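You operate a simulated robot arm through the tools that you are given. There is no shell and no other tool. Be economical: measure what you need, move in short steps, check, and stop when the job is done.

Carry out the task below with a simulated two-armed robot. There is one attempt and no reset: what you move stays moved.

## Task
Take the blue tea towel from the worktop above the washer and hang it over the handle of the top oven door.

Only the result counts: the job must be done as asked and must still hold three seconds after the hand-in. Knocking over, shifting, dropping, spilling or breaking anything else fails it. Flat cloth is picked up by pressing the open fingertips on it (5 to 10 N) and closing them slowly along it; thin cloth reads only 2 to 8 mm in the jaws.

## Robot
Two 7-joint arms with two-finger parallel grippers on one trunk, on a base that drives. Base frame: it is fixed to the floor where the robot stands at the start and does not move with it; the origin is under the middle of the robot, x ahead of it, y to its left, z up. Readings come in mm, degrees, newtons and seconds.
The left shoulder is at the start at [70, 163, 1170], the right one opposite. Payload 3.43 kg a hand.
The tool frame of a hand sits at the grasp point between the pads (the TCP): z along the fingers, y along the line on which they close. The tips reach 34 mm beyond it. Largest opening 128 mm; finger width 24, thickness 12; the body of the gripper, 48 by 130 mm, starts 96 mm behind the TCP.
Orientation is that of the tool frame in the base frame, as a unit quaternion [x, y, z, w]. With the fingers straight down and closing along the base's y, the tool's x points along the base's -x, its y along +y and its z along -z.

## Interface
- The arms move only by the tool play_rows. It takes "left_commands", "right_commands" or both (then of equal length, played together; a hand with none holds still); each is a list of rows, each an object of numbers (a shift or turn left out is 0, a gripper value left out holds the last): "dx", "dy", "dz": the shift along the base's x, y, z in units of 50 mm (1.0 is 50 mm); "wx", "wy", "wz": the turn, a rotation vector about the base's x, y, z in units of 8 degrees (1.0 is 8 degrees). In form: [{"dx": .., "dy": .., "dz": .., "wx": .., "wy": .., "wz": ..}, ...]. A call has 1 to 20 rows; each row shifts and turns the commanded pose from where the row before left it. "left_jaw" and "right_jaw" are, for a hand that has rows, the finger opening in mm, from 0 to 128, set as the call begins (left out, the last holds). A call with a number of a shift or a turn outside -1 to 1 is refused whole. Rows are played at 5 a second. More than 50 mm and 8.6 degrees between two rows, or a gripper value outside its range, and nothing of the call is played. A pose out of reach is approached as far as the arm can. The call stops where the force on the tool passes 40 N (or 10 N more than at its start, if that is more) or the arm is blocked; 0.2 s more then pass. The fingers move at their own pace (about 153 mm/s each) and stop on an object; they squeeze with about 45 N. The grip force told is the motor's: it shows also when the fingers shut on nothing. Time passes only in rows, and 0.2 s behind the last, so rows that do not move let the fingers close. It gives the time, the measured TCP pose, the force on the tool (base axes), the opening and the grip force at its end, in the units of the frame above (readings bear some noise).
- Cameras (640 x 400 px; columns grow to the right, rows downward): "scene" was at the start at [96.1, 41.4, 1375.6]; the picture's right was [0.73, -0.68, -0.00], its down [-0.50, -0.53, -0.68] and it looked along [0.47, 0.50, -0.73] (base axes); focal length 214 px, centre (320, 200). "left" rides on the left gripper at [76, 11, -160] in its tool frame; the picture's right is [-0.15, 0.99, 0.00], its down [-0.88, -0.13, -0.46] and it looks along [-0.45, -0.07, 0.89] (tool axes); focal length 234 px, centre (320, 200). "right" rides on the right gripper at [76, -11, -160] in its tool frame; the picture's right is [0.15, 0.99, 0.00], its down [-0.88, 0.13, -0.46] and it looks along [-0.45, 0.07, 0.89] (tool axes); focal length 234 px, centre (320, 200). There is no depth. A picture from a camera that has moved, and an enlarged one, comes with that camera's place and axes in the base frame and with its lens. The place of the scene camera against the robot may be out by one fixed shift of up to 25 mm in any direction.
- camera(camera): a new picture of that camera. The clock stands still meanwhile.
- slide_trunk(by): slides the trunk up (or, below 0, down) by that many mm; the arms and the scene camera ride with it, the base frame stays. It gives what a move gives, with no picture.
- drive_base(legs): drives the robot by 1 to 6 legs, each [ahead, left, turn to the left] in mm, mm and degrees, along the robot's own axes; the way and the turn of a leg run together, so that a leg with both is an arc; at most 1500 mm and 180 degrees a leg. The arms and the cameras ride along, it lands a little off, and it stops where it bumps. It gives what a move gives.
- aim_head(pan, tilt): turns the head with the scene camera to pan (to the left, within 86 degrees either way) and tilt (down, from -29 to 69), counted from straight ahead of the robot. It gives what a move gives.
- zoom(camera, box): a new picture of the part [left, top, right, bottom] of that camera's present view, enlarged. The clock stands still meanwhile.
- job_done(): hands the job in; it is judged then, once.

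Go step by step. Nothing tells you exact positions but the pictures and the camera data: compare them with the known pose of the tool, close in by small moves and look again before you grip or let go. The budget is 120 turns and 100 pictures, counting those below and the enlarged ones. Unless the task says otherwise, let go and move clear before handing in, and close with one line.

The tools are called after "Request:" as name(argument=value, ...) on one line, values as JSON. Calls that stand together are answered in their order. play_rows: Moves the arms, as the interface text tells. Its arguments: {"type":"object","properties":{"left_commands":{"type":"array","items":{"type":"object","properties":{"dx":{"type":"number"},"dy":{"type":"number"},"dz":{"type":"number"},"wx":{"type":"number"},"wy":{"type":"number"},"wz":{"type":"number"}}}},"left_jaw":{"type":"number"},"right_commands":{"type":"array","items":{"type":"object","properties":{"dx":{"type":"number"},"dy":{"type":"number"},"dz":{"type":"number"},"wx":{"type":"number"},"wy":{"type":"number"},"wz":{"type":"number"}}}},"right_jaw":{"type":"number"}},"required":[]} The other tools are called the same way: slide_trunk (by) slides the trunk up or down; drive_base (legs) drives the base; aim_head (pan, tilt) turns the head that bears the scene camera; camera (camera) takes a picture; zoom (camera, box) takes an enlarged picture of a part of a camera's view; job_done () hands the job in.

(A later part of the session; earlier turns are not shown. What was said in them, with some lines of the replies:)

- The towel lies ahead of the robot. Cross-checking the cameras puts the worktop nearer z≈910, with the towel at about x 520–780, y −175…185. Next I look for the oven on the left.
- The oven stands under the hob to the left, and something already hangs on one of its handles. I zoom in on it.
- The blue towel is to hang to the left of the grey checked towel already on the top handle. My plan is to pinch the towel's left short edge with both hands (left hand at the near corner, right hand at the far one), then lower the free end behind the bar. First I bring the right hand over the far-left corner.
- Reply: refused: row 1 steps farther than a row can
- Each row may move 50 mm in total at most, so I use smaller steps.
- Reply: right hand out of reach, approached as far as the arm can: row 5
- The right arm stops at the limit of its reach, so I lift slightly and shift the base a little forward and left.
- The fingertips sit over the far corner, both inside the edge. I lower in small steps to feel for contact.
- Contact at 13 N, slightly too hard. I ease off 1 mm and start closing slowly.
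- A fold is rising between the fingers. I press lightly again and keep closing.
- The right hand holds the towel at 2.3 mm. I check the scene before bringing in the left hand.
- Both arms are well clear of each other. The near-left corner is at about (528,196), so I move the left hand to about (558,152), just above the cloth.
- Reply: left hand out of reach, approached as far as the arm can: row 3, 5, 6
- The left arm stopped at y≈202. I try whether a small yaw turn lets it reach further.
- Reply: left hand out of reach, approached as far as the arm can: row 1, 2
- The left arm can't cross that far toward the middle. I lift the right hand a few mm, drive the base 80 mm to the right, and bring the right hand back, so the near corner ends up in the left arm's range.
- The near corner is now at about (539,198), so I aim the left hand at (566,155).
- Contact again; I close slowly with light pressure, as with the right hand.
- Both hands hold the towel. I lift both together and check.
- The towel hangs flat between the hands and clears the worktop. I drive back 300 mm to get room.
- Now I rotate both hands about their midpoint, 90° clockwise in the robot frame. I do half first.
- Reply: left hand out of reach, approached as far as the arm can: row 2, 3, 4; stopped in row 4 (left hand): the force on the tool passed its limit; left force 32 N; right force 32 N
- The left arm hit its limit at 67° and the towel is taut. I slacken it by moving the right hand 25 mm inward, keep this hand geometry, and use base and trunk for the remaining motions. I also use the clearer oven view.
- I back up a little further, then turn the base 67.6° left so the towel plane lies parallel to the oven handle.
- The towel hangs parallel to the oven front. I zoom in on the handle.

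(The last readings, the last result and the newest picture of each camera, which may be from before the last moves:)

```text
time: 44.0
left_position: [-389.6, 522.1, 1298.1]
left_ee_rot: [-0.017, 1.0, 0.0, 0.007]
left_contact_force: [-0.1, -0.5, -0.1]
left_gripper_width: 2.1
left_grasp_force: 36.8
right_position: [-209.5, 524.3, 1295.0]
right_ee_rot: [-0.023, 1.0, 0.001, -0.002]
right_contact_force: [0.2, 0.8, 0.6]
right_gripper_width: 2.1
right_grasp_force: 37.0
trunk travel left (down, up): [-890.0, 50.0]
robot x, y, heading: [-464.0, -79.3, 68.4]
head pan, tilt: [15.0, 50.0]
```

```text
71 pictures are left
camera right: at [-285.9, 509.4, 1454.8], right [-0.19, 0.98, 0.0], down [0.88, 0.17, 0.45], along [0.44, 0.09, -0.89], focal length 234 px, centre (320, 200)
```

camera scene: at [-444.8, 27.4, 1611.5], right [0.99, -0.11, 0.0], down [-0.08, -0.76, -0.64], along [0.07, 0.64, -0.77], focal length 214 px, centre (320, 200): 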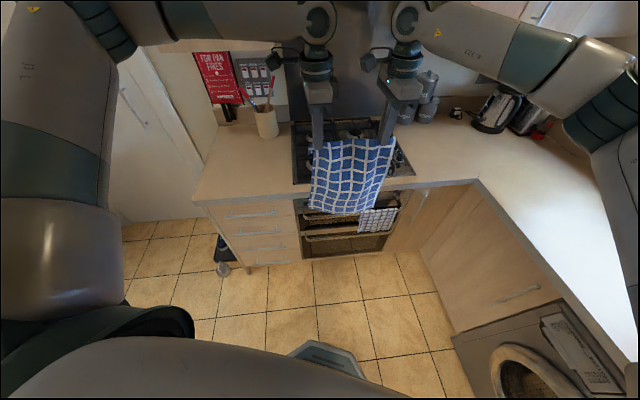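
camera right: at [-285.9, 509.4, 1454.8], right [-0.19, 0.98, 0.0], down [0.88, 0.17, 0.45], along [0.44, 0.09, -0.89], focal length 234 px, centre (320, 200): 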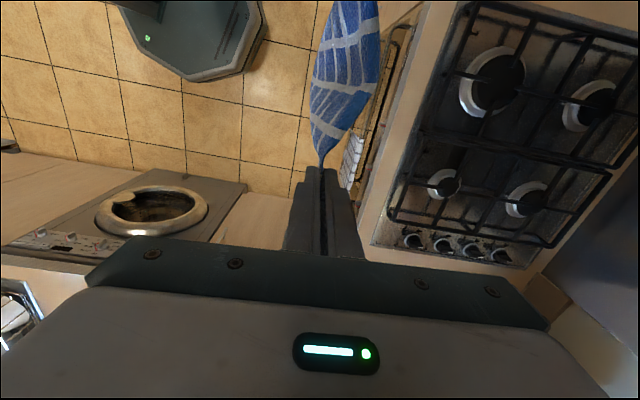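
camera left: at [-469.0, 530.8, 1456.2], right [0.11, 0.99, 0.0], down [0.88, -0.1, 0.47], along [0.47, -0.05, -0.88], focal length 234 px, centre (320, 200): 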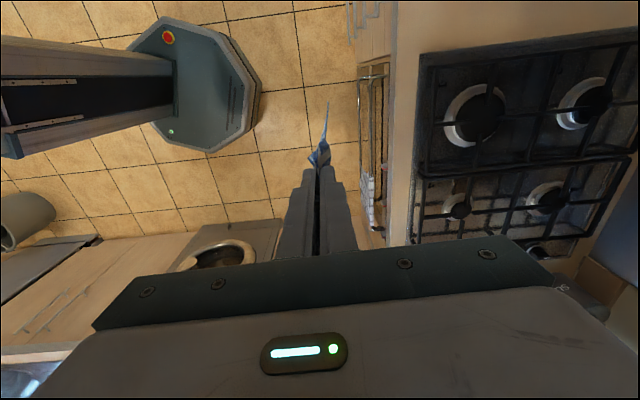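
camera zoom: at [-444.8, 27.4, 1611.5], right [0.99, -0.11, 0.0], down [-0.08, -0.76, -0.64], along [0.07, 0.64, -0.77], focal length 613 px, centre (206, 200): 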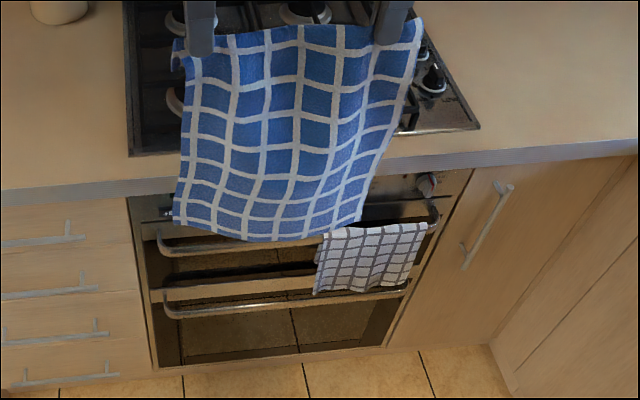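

The wrist cameras look straight down on the lip and handle. I zoom in to measure the gap.

Request:
zoom(camera="left", box=[310, 40, 470, 140])

Request:
zoom(camera="right", box=[320, 0, 480, 100])

```text
4.00 times, centred on (390, 90) of left
camera zoom: at [-469.0, 530.8, 1456.2], right [0.11, 0.99, 0.0], down [0.88, -0.1, 0.47], along [0.47, -0.05, -0.88], focal length 937 px, centre (40, 640)
```

zoom: 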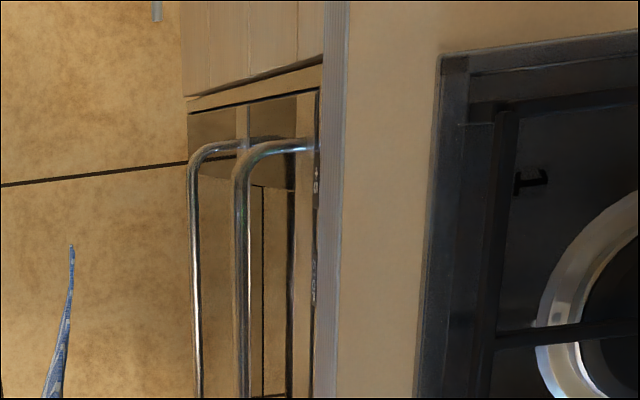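

```text
4.00 times, centred on (400, 50) of right
camera zoom: at [-285.9, 509.4, 1454.8], right [-0.19, 0.98, 0.0], down [0.88, 0.17, 0.45], along [0.44, 0.09, -0.89], focal length 937 px, centre (0, 800)
```

zoom: 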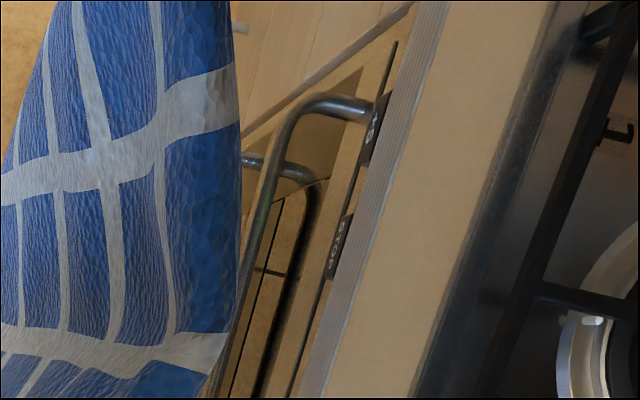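

Measurements: the bar is at y≈660, z≈765, with its left bend at x≈−428. The worktop lip is at y≈691, so the towel should drop at y≈677. I lower the trunk, narrow the towel slightly, and measure the grey towel's left edge.

Request:
play_rows(right_commands=[{"dx": -0.3}, {"dx": -0.3}, {}])

Request:
slide_trunk(by=-100)

Request:
zoom(camera="right", box=[260, 0, 480, 200])

Request:
zoom(camera="scene", box=[280, 110, 440, 270])

```text
time: 44.8
left_position: [-389.2, 521.1, 1297.5]
left_ee_rot: [-0.018, 1.0, 0.001, 0.007]
left_contact_force: [0.2, 0.3, 0.3]
left_gripper_width: 2.1
left_grasp_force: 37.4
right_position: [-241.6, 526.2, 1294.3]
right_ee_rot: [-0.024, 1.0, 0.001, -0.003]
right_contact_force: [0.2, 0.1, -0.8]
right_gripper_width: 2.2
right_grasp_force: 37.0
trunk travel left (down, up): [-890.0, 50.0]
robot x, y, heading: [-466.8, -83.6, 68.7]
head pan, tilt: [15.0, 50.0]
```

```text
time: 46.1
left_position: [-390.0, 522.1, 1196.7]
left_ee_rot: [-0.018, 1.0, 0.0, 0.006]
left_contact_force: [-0.1, 0.1, -0.1]
left_gripper_width: 2.2
left_grasp_force: 36.7
right_position: [-241.5, 525.6, 1195.0]
right_ee_rot: [-0.023, 1.0, 0.002, -0.003]
right_contact_force: [-0.3, 0.1, -0.2]
right_gripper_width: 2.0
right_grasp_force: 36.8
trunk travel left (down, up): [-790.0, 150.0]
robot x, y, heading: [-464.3, -80.5, 68.7]
head pan, tilt: [15.0, 50.0]
```

```text
2.00 times, centred on (370, 100) of right
camera zoom: at [-317.3, 510.2, 1354.4], right [-0.19, 0.98, 0.01], down [0.88, 0.17, 0.45], along [0.44, 0.09, -0.89], focal length 468 px, centre (220, 400)
```

zoom: 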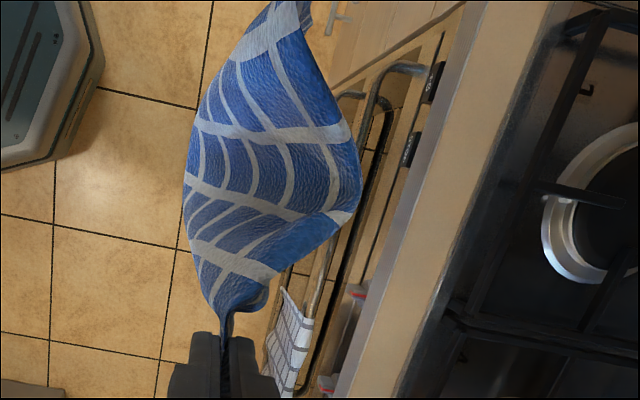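

```text
2.50 times, centred on (360, 190) of scene
camera zoom: at [-444.9, 27.2, 1511.6], right [0.99, -0.11, 0.0], down [-0.08, -0.76, -0.64], along [0.07, 0.64, -0.77], focal length 536 px, centre (220, 225)
```

zoom: 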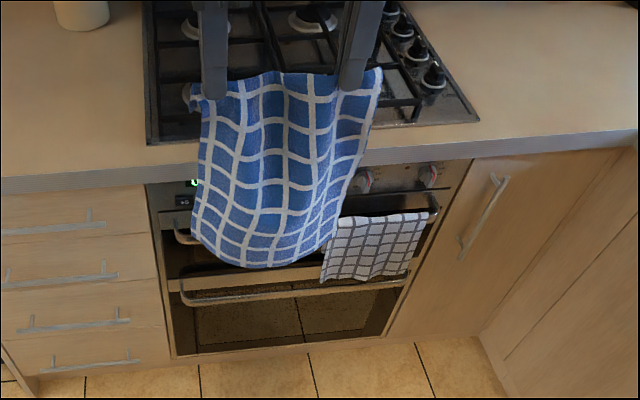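

Narrowing makes the towel bulge, so I widen back to about 180 mm. The plan is to let the towel rest lightly against the worktop lip, which keeps it flat behind the bar. I drive toward the oven with the hem still above the bar.

Request:
play_rows(right_commands=[{"dx": 0.35}, {"dx": 0.3}, {}])

Request:
drive_base(legs=[[141, 51, 0]])

Request:
camera(camera="scene")

Request:
camera(camera="right")

Request:
camera(camera="left")

```text
time: 46.9
left_position: [-390.0, 522.3, 1199.0]
left_ee_rot: [-0.017, 1.0, 0.001, 0.007]
left_contact_force: [-0.5, 0.3, 0.6]
left_gripper_width: 2.4
left_grasp_force: 36.7
right_position: [-210.3, 525.5, 1194.1]
right_ee_rot: [-0.024, 1.0, 0.001, -0.003]
right_contact_force: [-0.1, -0.1, 0.2]
right_gripper_width: 2.0
right_grasp_force: 36.4
trunk travel left (down, up): [-790.0, 150.0]
robot x, y, heading: [-463.1, -78.4, 68.9]
head pan, tilt: [15.0, 50.0]
```

```text
time: 48.2
left_position: [-388.5, 665.6, 1199.5]
left_ee_rot: [-0.018, 1.0, 0.002, 0.007]
left_contact_force: [0.3, 0.0, -0.2]
left_gripper_width: 2.3
left_grasp_force: 36.5
right_position: [-208.0, 668.8, 1195.9]
right_ee_rot: [-0.023, 1.0, 0.004, -0.003]
right_contact_force: [0.0, -0.5, 0.7]
right_gripper_width: 2.2
right_grasp_force: 36.9
trunk travel left (down, up): [-790.0, 150.0]
robot x, y, heading: [-465.1, 67.2, 68.5]
head pan, tilt: [15.0, 50.0]
```

```text
66 pictures are left
camera scene: at [-443.2, 170.6, 1511.9], right [0.99, -0.11, 0.0], down [-0.08, -0.76, -0.64], along [0.07, 0.64, -0.77], focal length 214 px, centre (320, 200)
```

scene: 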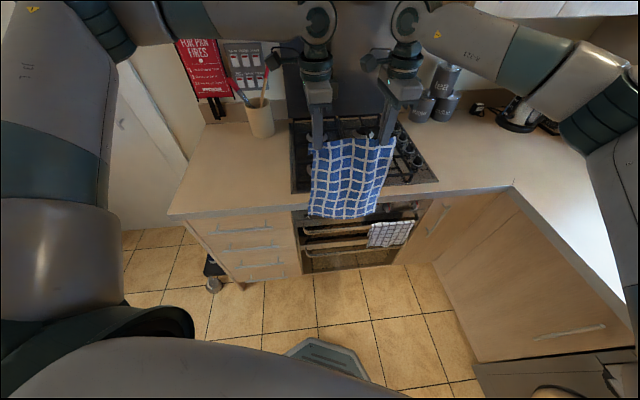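

```text
65 pictures are left
camera right: at [-282.8, 653.1, 1354.9], right [-0.19, 0.98, 0.01], down [0.88, 0.17, 0.45], along [0.44, 0.09, -0.89], focal length 234 px, centre (320, 200)
```

right: 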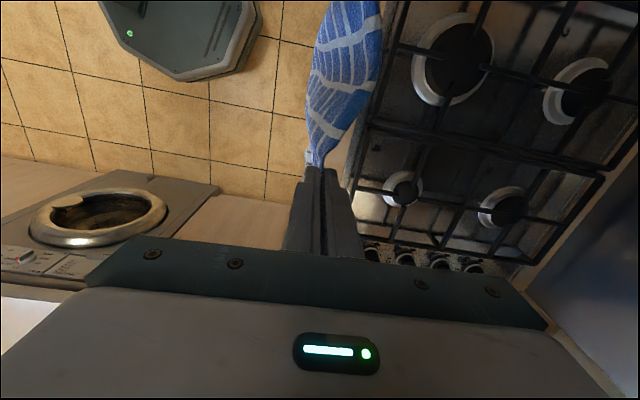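

```text
64 pictures are left
camera left: at [-467.3, 674.2, 1357.7], right [0.11, 0.99, 0.01], down [0.88, -0.1, 0.47], along [0.47, -0.05, -0.88], focal length 234 px, centre (320, 200)
```

left: 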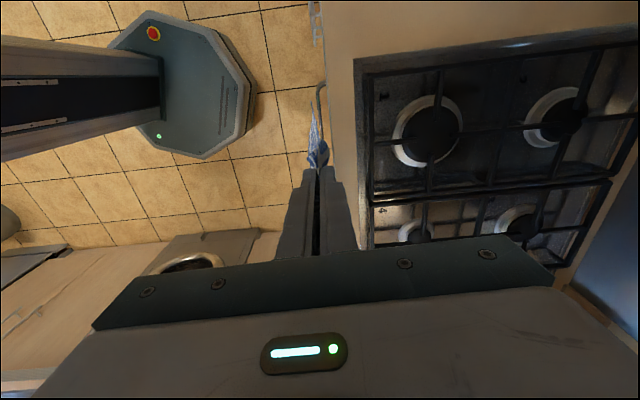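

I move both hands on to y≈700 so the towel leans on the lip, then look.

Request:
play_rows(left_commands=[{"dy": 0.35}, {"dy": 0.35}, {}], right_commands=[{"dy": 0.32}, {"dy": 0.32}, {}])

Request:
zoom(camera="scene", box=[260, 110, 460, 290])

Request:
zoom(camera="right", box=[250, 0, 410, 180])

```text
time: 49.0
left_position: [-394.7, 701.3, 1198.7]
left_ee_rot: [-0.017, 1.0, 0.001, 0.009]
left_contact_force: [0.2, -1.5, 0.0]
left_gripper_width: 2.2
left_grasp_force: 36.8
left hand out of reach, approached as far as the arm can: row 1, 2
right_position: [-206.6, 703.5, 1194.0]
right_ee_rot: [-0.024, 1.0, 0.002, -0.003]
right_contact_force: [0.4, -0.4, 0.3]
right_gripper_width: 2.2
right_grasp_force: 36.9
trunk travel left (down, up): [-790.0, 150.0]
robot x, y, heading: [-457.3, 63.9, 68.7]
head pan, tilt: [15.0, 50.0]
```

```text
2.22 times, centred on (360, 200) of scene
camera zoom: at [-442.5, 173.5, 1511.5], right [0.99, -0.11, 0.0], down [-0.09, -0.76, -0.64], along [0.07, 0.64, -0.77], focal length 477 px, centre (231, 200)
```

zoom: 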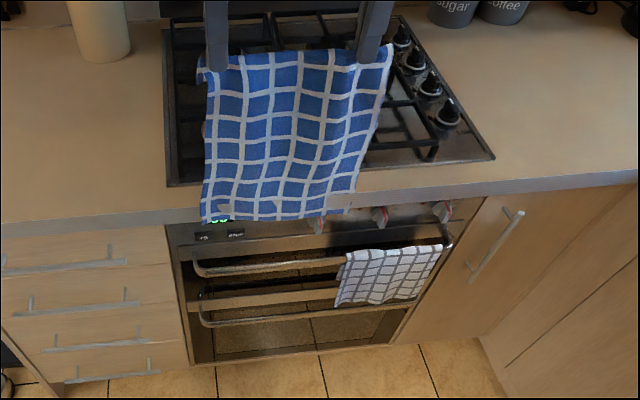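

```text
2.22 times, centred on (330, 90) of right
camera zoom: at [-280.9, 687.7, 1354.7], right [-0.19, 0.98, 0.01], down [0.88, 0.17, 0.45], along [0.44, 0.09, -0.89], focal length 520 px, centre (298, 444)
```

zoom: 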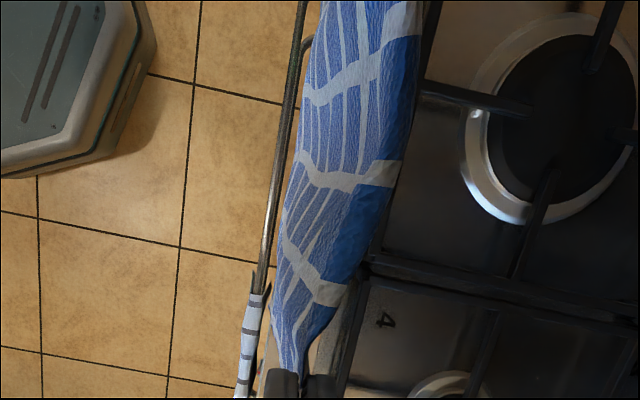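

The towel lies just behind the bar line with its hem below the lip. I nudge the right hand 12 mm left to keep clear of the grey towel, then lower.

Request:
play_rows(right_commands=[{"dx": -0.25}, {}])

Request:
slide_trunk(by=-110)

Request:
zoom(camera="scene", box=[260, 90, 460, 270])

Request:
zoom(camera="right", box=[250, 0, 410, 180])

```text
time: 49.6
left_position: [-395.6, 701.0, 1199.0]
left_ee_rot: [-0.017, 1.0, 0.001, 0.009]
left_contact_force: [0.2, -0.4, 0.2]
left_gripper_width: 2.2
left_grasp_force: 37.3
right_position: [-219.6, 703.3, 1194.9]
right_ee_rot: [-0.024, 1.0, 0.003, -0.004]
right_contact_force: [-0.4, 0.6, -0.9]
right_gripper_width: 2.1
right_grasp_force: 37.0
trunk travel left (down, up): [-790.0, 150.0]
robot x, y, heading: [-464.8, 67.1, 68.9]
head pan, tilt: [15.0, 50.0]
```

```text
time: 51.1
left_position: [-395.2, 702.2, 1089.4]
left_ee_rot: [-0.017, 1.0, 0.001, 0.009]
left_contact_force: [-0.8, -0.2, 1.0]
left_gripper_width: 2.3
left_grasp_force: 37.0
right_position: [-219.8, 703.2, 1084.4]
right_ee_rot: [-0.024, 1.0, 0.002, -0.003]
right_contact_force: [0.4, 0.2, 0.3]
right_gripper_width: 2.2
right_grasp_force: 37.0
trunk travel left (down, up): [-680.0, 260.0]
robot x, y, heading: [-464.0, 66.9, 68.9]
head pan, tilt: [15.0, 50.0]
```

```text
2.22 times, centred on (360, 180) of scene
camera zoom: at [-443.2, 172.9, 1401.6], right [0.99, -0.11, 0.0], down [-0.08, -0.76, -0.64], along [0.07, 0.64, -0.77], focal length 477 px, centre (231, 244)
```

zoom: 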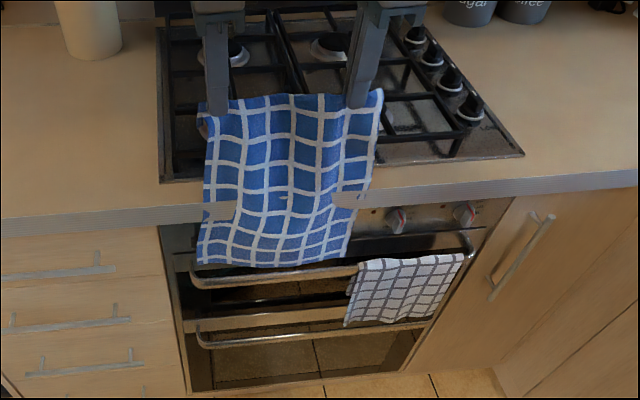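

```text
2.22 times, centred on (330, 90) of right
camera zoom: at [-295.2, 687.3, 1245.3], right [-0.19, 0.98, 0.01], down [0.88, 0.17, 0.45], along [0.44, 0.09, -0.89], focal length 520 px, centre (298, 444)
```

zoom: 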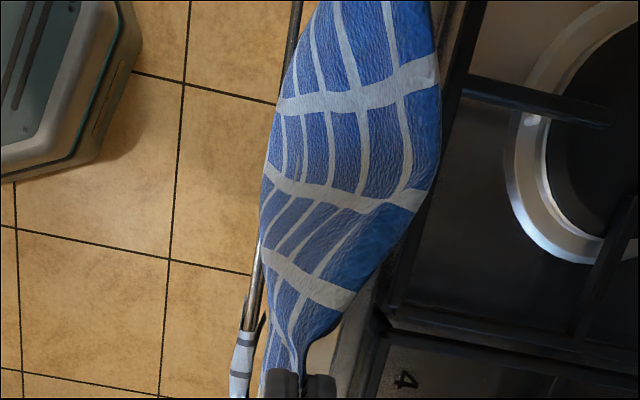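

The middle of the towel bulges toward the bar. I raise a little, pull the hands apart to flatten it, and move slightly further in.

Request:
slide_trunk(by=50)

Request:
play_rows(left_commands=[{"dx": -0.1}, {"dx": 0, "dy": 0.1}, {"dy": 0.1}, {}], right_commands=[{"dx": 0.2}, {"dx": 0.1, "dy": 0.1}, {"dy": 0.1}, {}])

Request:
zoom(camera="right", box=[250, 0, 410, 180])

```text
time: 52.0
left_position: [-394.2, 701.0, 1137.9]
left_ee_rot: [-0.017, 1.0, 0.001, 0.008]
left_contact_force: [-0.6, -0.6, -0.5]
left_gripper_width: 1.9
left_grasp_force: 36.5
right_position: [-219.6, 703.1, 1134.2]
right_ee_rot: [-0.024, 1.0, 0.002, -0.002]
right_contact_force: [-0.5, 0.2, -0.3]
right_gripper_width: 2.3
right_grasp_force: 37.0
trunk travel left (down, up): [-730.0, 210.0]
robot x, y, heading: [-462.1, 65.1, 68.7]
head pan, tilt: [15.0, 50.0]
```

```text
time: 53.0
left_position: [-400.5, 710.3, 1138.9]
left_ee_rot: [-0.018, 1.0, 0.002, 0.009]
left_contact_force: [-0.9, 0.1, 0.1]
left_gripper_width: 1.9
left_grasp_force: 36.9
right_position: [-205.1, 714.1, 1135.7]
right_ee_rot: [-0.023, 1.0, 0.002, -0.002]
right_contact_force: [0.0, 0.0, -0.5]
right_gripper_width: 2.1
right_grasp_force: 37.3
trunk travel left (down, up): [-730.0, 210.0]
robot x, y, heading: [-460.4, 68.3, 68.7]
head pan, tilt: [15.0, 50.0]
```

```text
2.22 times, centred on (330, 90) of right
camera zoom: at [-280.8, 698.4, 1295.1], right [-0.19, 0.98, 0.01], down [0.88, 0.17, 0.45], along [0.44, 0.09, -0.89], focal length 520 px, centre (298, 444)
```

zoom: 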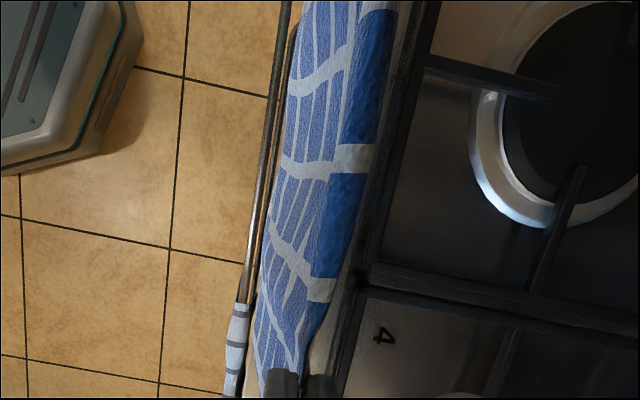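

There is now a clear gap between bar and towel. I lower it.

Request:
slide_trunk(by=-70)

Request:
zoom(camera="right", box=[250, 0, 410, 180])

Request:
zoom(camera="scene", box=[260, 90, 460, 270])

```text
time: 54.1
left_position: [-399.4, 710.3, 1067.7]
left_ee_rot: [-0.017, 1.0, 0.002, 0.009]
left_contact_force: [-0.4, 0.2, -0.4]
left_gripper_width: 2.0
left_grasp_force: 37.0
right_position: [-204.9, 713.8, 1063.9]
right_ee_rot: [-0.023, 1.0, 0.003, -0.003]
right_contact_force: [0.2, -0.3, 0.5]
right_gripper_width: 2.5
right_grasp_force: 37.6
trunk travel left (down, up): [-660.0, 280.0]
robot x, y, heading: [-462.2, 66.4, 68.7]
head pan, tilt: [15.0, 50.0]
```

```text
2.22 times, centred on (330, 90) of right
camera zoom: at [-280.8, 698.7, 1225.2], right [-0.19, 0.98, 0.01], down [0.88, 0.17, 0.45], along [0.44, 0.09, -0.89], focal length 520 px, centre (298, 444)
```

zoom: 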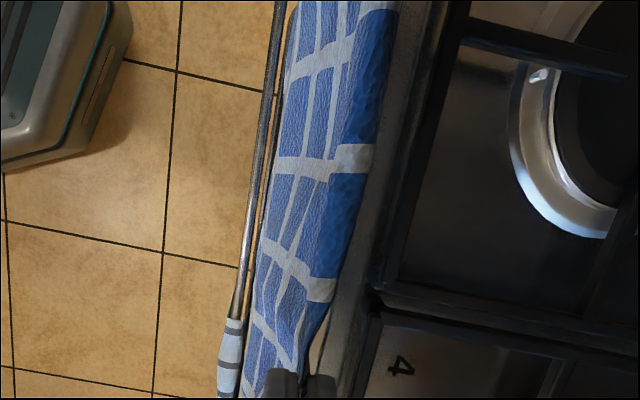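

```text
2.22 times, centred on (360, 180) of scene
camera zoom: at [-443.1, 172.9, 1381.6], right [0.99, -0.11, 0.0], down [-0.08, -0.76, -0.64], along [0.07, 0.64, -0.77], focal length 477 px, centre (231, 244)
```

zoom: 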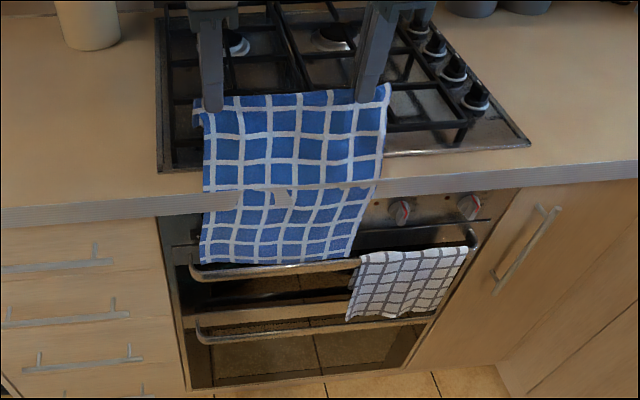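

The towel is behind the bar at hem level. I lower further.

Request:
slide_trunk(by=-70)

Request:
zoom(camera="scene", box=[260, 70, 460, 250])

Request:
zoom(camera="right", box=[250, 0, 410, 180])

```text
time: 55.1
left_position: [-399.5, 710.3, 997.7]
left_ee_rot: [-0.018, 1.0, 0.003, 0.009]
left_contact_force: [-0.4, -0.1, -0.8]
left_gripper_width: 2.3
left_grasp_force: 36.6
right_position: [-205.3, 714.3, 994.9]
right_ee_rot: [-0.024, 1.0, 0.003, -0.002]
right_contact_force: [-0.2, 0.2, 0.1]
right_gripper_width: 2.2
right_grasp_force: 37.1
trunk travel left (down, up): [-590.0, 350.0]
robot x, y, heading: [-460.4, 67.8, 68.8]
head pan, tilt: [15.0, 50.0]
```

```text
2.22 times, centred on (360, 160) of scene
camera zoom: at [-443.2, 172.8, 1311.6], right [0.99, -0.11, 0.0], down [-0.08, -0.76, -0.64], along [0.07, 0.64, -0.77], focal length 477 px, centre (231, 289)
```

zoom: 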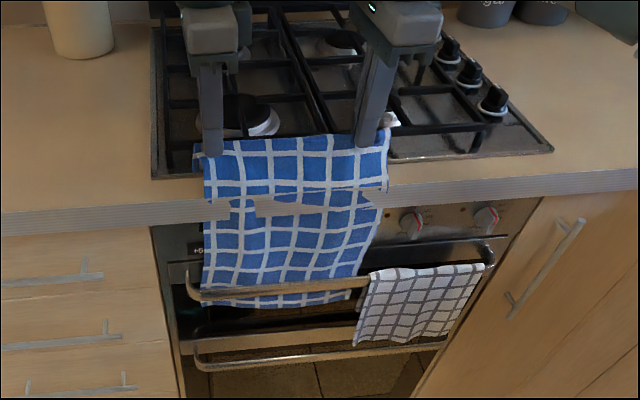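

```text
2.22 times, centred on (330, 90) of right
camera zoom: at [-280.9, 698.6, 1155.2], right [-0.19, 0.98, 0.01], down [0.88, 0.17, 0.45], along [0.44, 0.09, -0.89], focal length 520 px, centre (298, 444)
```

zoom: 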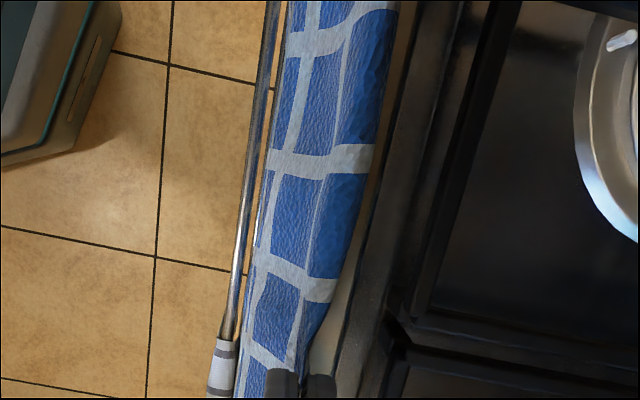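

The hem is now about 90 mm below the bar, behind it. I bring the hands back to y≈663, just in front of the lip, and lower another 45 mm to centre the towel.

Request:
play_rows(left_commands=[{"dy": -0.45}, {"dy": -0.45}, {"dz": -0.45}, {"dz": -0.45}, {}], right_commands=[{"dy": -0.5}, {"dy": -0.5}, {"dz": -0.45}, {"dz": -0.45}, {}])

Request:
zoom(camera="scene", box=[260, 70, 460, 250])

Request:
zoom(camera="right", box=[250, 0, 410, 180])

```text
time: 56.3
left_position: [-400.4, 665.7, 952.0]
left_ee_rot: [-0.018, 1.0, 0.001, 0.009]
left_contact_force: [0.8, -0.2, -0.4]
left_gripper_width: 2.0
left_grasp_force: 37.0
right_position: [-203.4, 662.9, 951.1]
right_ee_rot: [-0.024, 1.0, 0.003, -0.003]
right_contact_force: [-1.7, 0.9, 0.3]
right_gripper_width: 1.9
right_grasp_force: 37.6
trunk travel left (down, up): [-590.0, 350.0]
robot x, y, heading: [-458.7, 69.5, 68.7]
head pan, tilt: [15.0, 50.0]
```

```text
2.22 times, centred on (360, 160) of scene
camera zoom: at [-443.3, 172.9, 1311.6], right [0.99, -0.11, 0.0], down [-0.08, -0.76, -0.64], along [0.07, 0.64, -0.77], focal length 477 px, centre (231, 289)
```

zoom: 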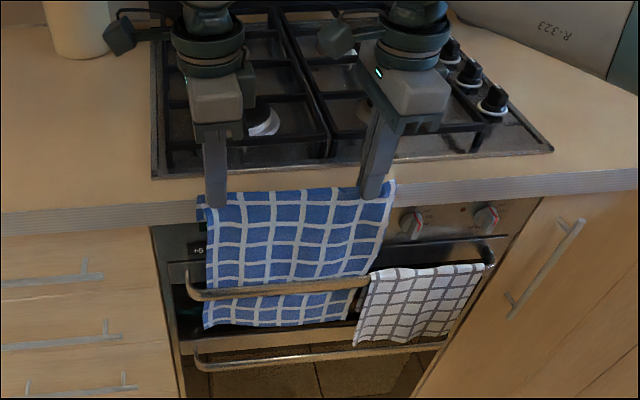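

```text
2.22 times, centred on (330, 90) of right
camera zoom: at [-279.3, 647.6, 1110.9], right [-0.19, 0.98, 0.01], down [0.88, 0.17, 0.45], along [0.44, 0.09, -0.89], focal length 520 px, centre (298, 444)
```

zoom: 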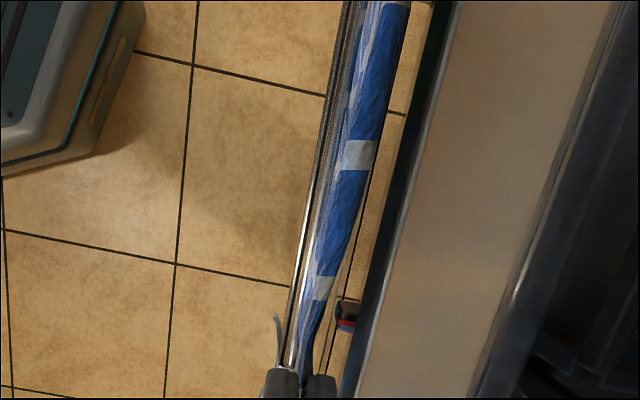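

The towel is behind the bar, about half below it. I shift 12 mm left, away from the grey towel, then bring the hands out and down in front of the bar.

Request:
play_rows(left_commands=[{"dx": -0.25}, {"dy": -0.4, "dz": -0.15}, {"dy": -0.4, "dz": -0.4}, {"dy": -0.4, "dz": -0.4}, {"dy": -0.4, "dz": -0.4}, {}], right_commands=[{"dx": -0.4}, {"dy": -0.38, "dz": -0.15}, {"dy": -0.38, "dz": -0.4}, {"dy": -0.38, "dz": -0.4}, {"dy": -0.38, "dz": -0.4}, {}])

Request:
zoom(camera="scene", box=[260, 70, 460, 250])

```text
time: 57.7
left_position: [-412.1, 585.8, 883.5]
left_ee_rot: [-0.017, 1.0, 0.002, 0.01]
left_contact_force: [-0.7, -0.1, 0.5]
left_gripper_width: 2.1
left_grasp_force: 36.6
right_position: [-224.8, 589.8, 882.1]
right_ee_rot: [-0.024, 1.0, 0.002, -0.002]
right_contact_force: [0.5, -0.3, 0.4]
right_gripper_width: 2.2
right_grasp_force: 37.4
trunk travel left (down, up): [-590.0, 350.0]
robot x, y, heading: [-459.4, 66.4, 68.7]
head pan, tilt: [15.0, 50.0]
```

```text
2.22 times, centred on (360, 160) of scene
camera zoom: at [-443.8, 173.2, 1311.6], right [0.99, -0.11, 0.0], down [-0.08, -0.76, -0.64], along [0.07, 0.64, -0.77], focal length 477 px, centre (231, 289)
```

zoom: 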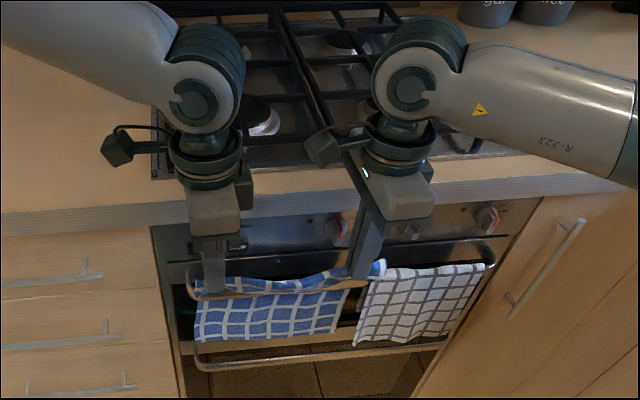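

Request:
slide_trunk(by=-90)

Request:
camera(camera="scene")

Request:
camera(camera="right")

```text
time: 59.0
left_position: [-412.3, 585.7, 794.9]
left_ee_rot: [-0.017, 1.0, 0.002, 0.009]
left_contact_force: [0.7, -0.4, -0.3]
left_gripper_width: 2.4
left_grasp_force: 36.8
right_position: [-224.4, 588.8, 792.1]
right_ee_rot: [-0.024, 1.0, 0.003, -0.002]
right_contact_force: [0.3, -0.6, 0.0]
right_gripper_width: 2.2
right_grasp_force: 36.9
trunk travel left (down, up): [-500.0, 440.0]
robot x, y, heading: [-460.9, 65.5, 68.7]
head pan, tilt: [15.0, 50.0]
```

```text
51 pictures are left
camera scene: at [-443.2, 172.8, 1221.7], right [0.99, -0.11, 0.0], down [-0.08, -0.76, -0.64], along [0.07, 0.64, -0.77], focal length 214 px, centre (320, 200)
```

scene: 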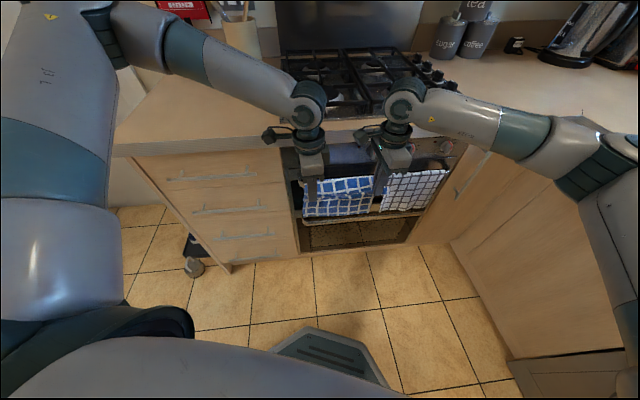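

```text
50 pictures are left
camera right: at [-300.0, 573.6, 952.2], right [-0.19, 0.98, 0.01], down [0.88, 0.17, 0.45], along [0.44, 0.09, -0.89], focal length 234 px, centre (320, 200)
```

right: 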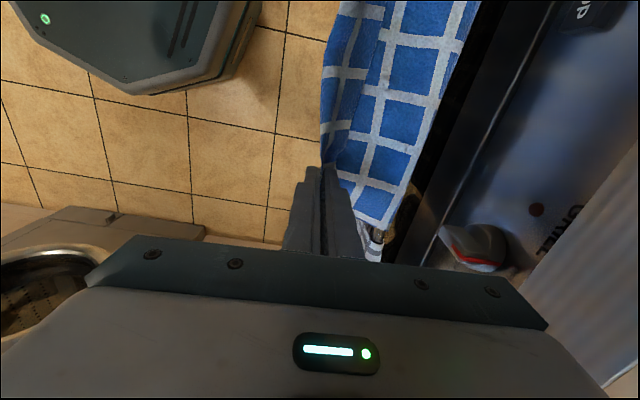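

The towel drapes over the bar. I lower the hands the rest of the way in front.

Request:
slide_trunk(by=-65)

Request:
camera(camera="right")

Request:
camera(camera="left")

Request:
zoom(camera="scene", box=[260, 60, 460, 240])

```text
time: 60.0
left_position: [-411.5, 585.1, 729.0]
left_ee_rot: [-0.018, 1.0, 0.002, 0.009]
left_contact_force: [0.2, 0.0, 0.3]
left_gripper_width: 2.3
left_grasp_force: 37.0
right_position: [-224.0, 588.8, 726.7]
right_ee_rot: [-0.023, 1.0, 0.002, -0.002]
right_contact_force: [0.1, 0.7, -0.1]
right_gripper_width: 2.3
right_grasp_force: 36.8
trunk travel left (down, up): [-435.0, 505.0]
robot x, y, heading: [-461.9, 64.9, 68.7]
head pan, tilt: [15.0, 50.0]
```

```text
49 pictures are left
camera right: at [-300.0, 573.5, 887.2], right [-0.19, 0.98, 0.01], down [0.88, 0.17, 0.45], along [0.44, 0.09, -0.89], focal length 234 px, centre (320, 200)
```

right: 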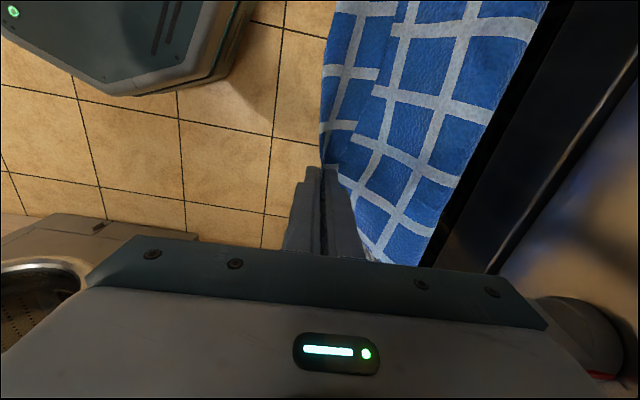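

```text
48 pictures are left
camera left: at [-492.1, 593.8, 887.6], right [0.11, 0.99, 0.01], down [0.88, -0.1, 0.47], along [0.47, -0.05, -0.88], focal length 234 px, centre (320, 200)
```

left: 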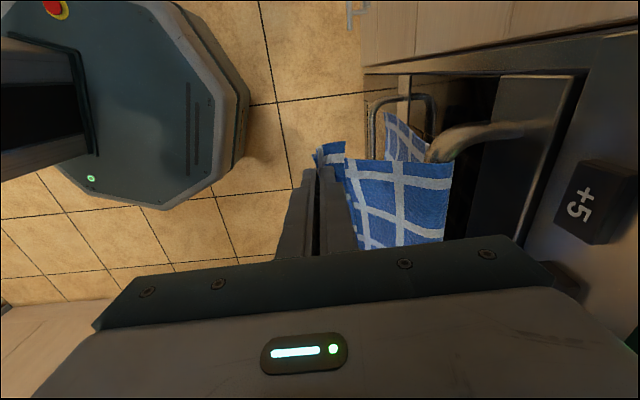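

```text
2.22 times, centred on (360, 150) of scene
camera zoom: at [-443.2, 172.7, 1156.7], right [0.99, -0.11, 0.0], down [-0.08, -0.76, -0.64], along [0.07, 0.64, -0.77], focal length 477 px, centre (231, 311)
```

zoom: 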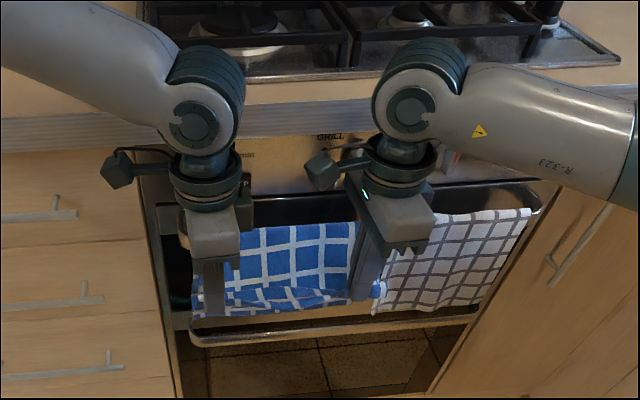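

The front half hangs over the bar. I open the fingers gently.

Request:
play_rows(left_commands=[{}, {}, {}], right_commands=[{}, {}, {}], left_jaw=24, right_jaw=24)

Request:
camera(camera="right")

Request:
camera(camera="left")

Request:
zoom(camera="scene", box=[260, 60, 460, 240])

```text
time: 60.8
left_position: [-411.9, 585.9, 729.3]
left_ee_rot: [-0.017, 1.0, 0.001, 0.009]
left_contact_force: [-0.4, -0.6, 0.1]
left_gripper_width: 24.3
left_grasp_force: 0.0
right_position: [-225.7, 589.1, 727.5]
right_ee_rot: [-0.023, 1.0, 0.002, -0.003]
right_contact_force: [0.5, -0.4, -0.2]
right_gripper_width: 24.3
right_grasp_force: 0.1
trunk travel left (down, up): [-435.0, 505.0]
robot x, y, heading: [-462.8, 65.7, 69.1]
head pan, tilt: [15.0, 50.0]
```

```text
46 pictures are left
camera right: at [-299.9, 573.7, 886.9], right [-0.19, 0.98, 0.01], down [0.88, 0.17, 0.45], along [0.44, 0.09, -0.89], focal length 234 px, centre (320, 200)
```

right: 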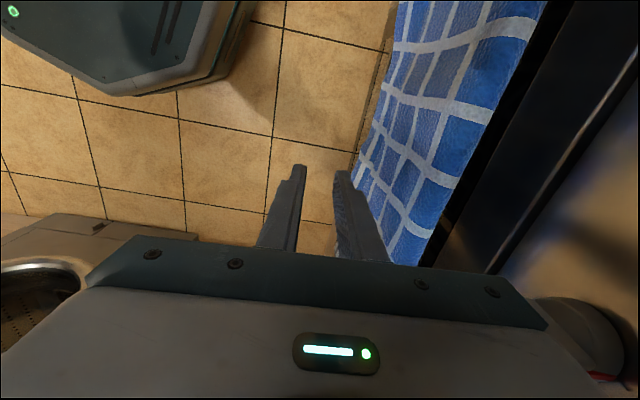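

```text
45 pictures are left
camera left: at [-492.0, 594.0, 887.3], right [0.11, 0.99, 0.01], down [0.88, -0.1, 0.47], along [0.47, -0.05, -0.88], focal length 234 px, centre (320, 200)
```

left: 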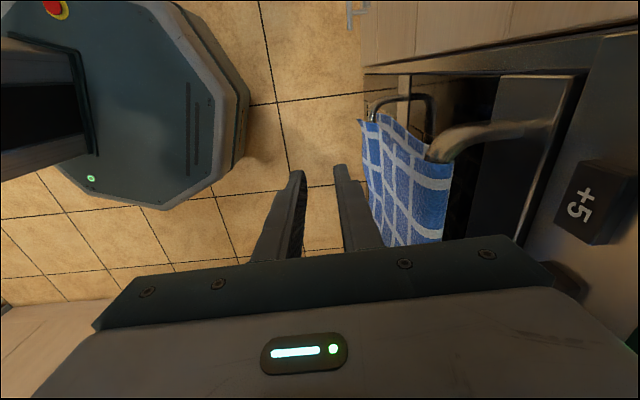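

```text
2.22 times, centred on (360, 150) of scene
camera zoom: at [-443.1, 173.1, 1156.6], right [0.99, -0.11, 0.0], down [-0.08, -0.76, -0.64], along [0.07, 0.64, -0.77], focal length 477 px, centre (231, 311)
```

zoom: 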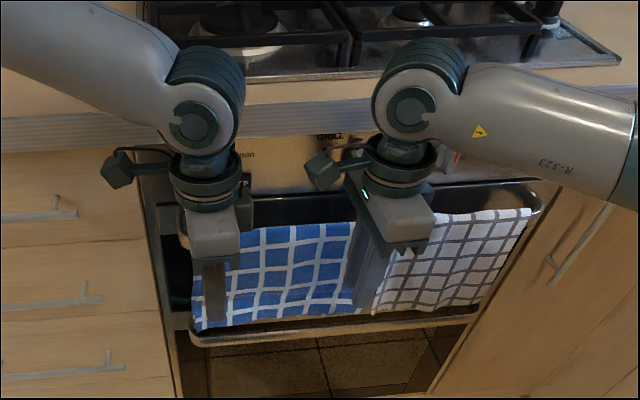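

The towel is released and hangs over the bar. I back straight away from the oven.

Request:
drive_base(legs=[[-170, -65, 0]])

Request:
slide_trunk(by=150)

Request:
zoom(camera="scene", box=[250, 80, 470, 260])

Request:
camera(camera="right")

```text
time: 62.4
left_position: [-414.8, 402.2, 729.8]
left_ee_rot: [-0.019, 1.0, 0.002, 0.009]
left_contact_force: [0.2, 0.2, 0.0]
left_gripper_width: 24.3
left_grasp_force: 0.0
right_position: [-226.3, 408.2, 727.1]
right_ee_rot: [-0.024, 1.0, 0.002, -0.002]
right_contact_force: [0.3, 0.5, 0.2]
right_gripper_width: 24.1
right_grasp_force: 0.0
trunk travel left (down, up): [-435.0, 505.0]
robot x, y, heading: [-463.2, -112.2, 68.7]
head pan, tilt: [15.0, 50.0]
```

```text
time: 64.1
left_position: [-414.0, 404.1, 878.9]
left_ee_rot: [-0.018, 1.0, 0.002, 0.009]
left_contact_force: [0.1, -0.6, 0.0]
left_gripper_width: 23.9
left_grasp_force: 0.0
right_position: [-226.8, 408.2, 876.0]
right_ee_rot: [-0.025, 1.0, 0.002, -0.003]
right_contact_force: [0.7, -0.1, 0.0]
right_gripper_width: 24.0
right_grasp_force: 0.0
trunk travel left (down, up): [-585.0, 355.0]
robot x, y, heading: [-463.9, -116.4, 68.8]
head pan, tilt: [15.0, 50.0]
```

```text
2.22 times, centred on (360, 170) of scene
camera zoom: at [-444.0, -8.2, 1306.5], right [0.99, -0.11, 0.0], down [-0.08, -0.76, -0.64], along [0.07, 0.64, -0.77], focal length 477 px, centre (231, 267)
```

zoom: 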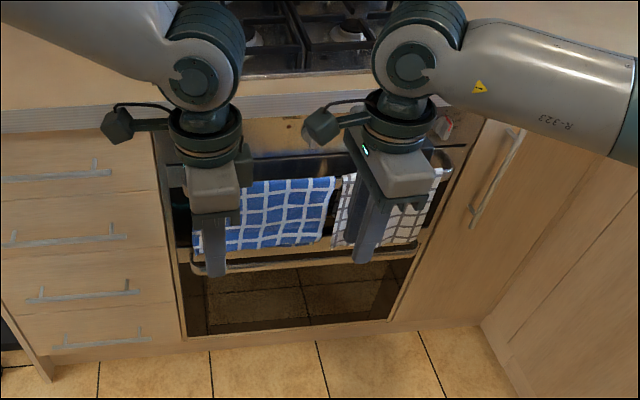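

```text
42 pictures are left
camera right: at [-301.7, 392.7, 1036.7], right [-0.19, 0.98, 0.0], down [0.88, 0.17, 0.45], along [0.44, 0.09, -0.89], focal length 234 px, centre (320, 200)
```

right: 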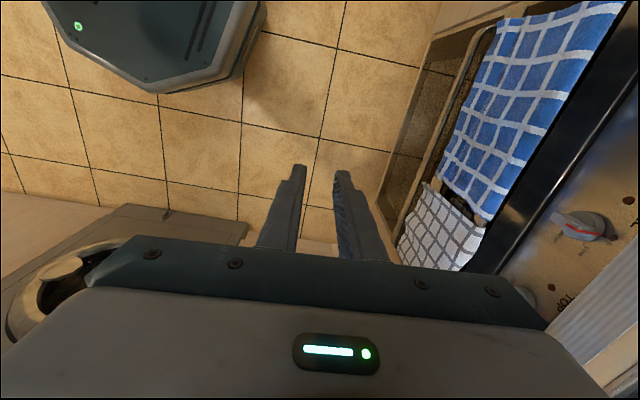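

The blue towel hangs evenly over the top handle, beside the grey one and clear of it. The hands are free and well away, so I hand in.

Request:
job_done()

```text
The job is handed in.
```

The blue tea towel hangs over the top oven door handle, to the left of the grey one. I saw nothing else move.
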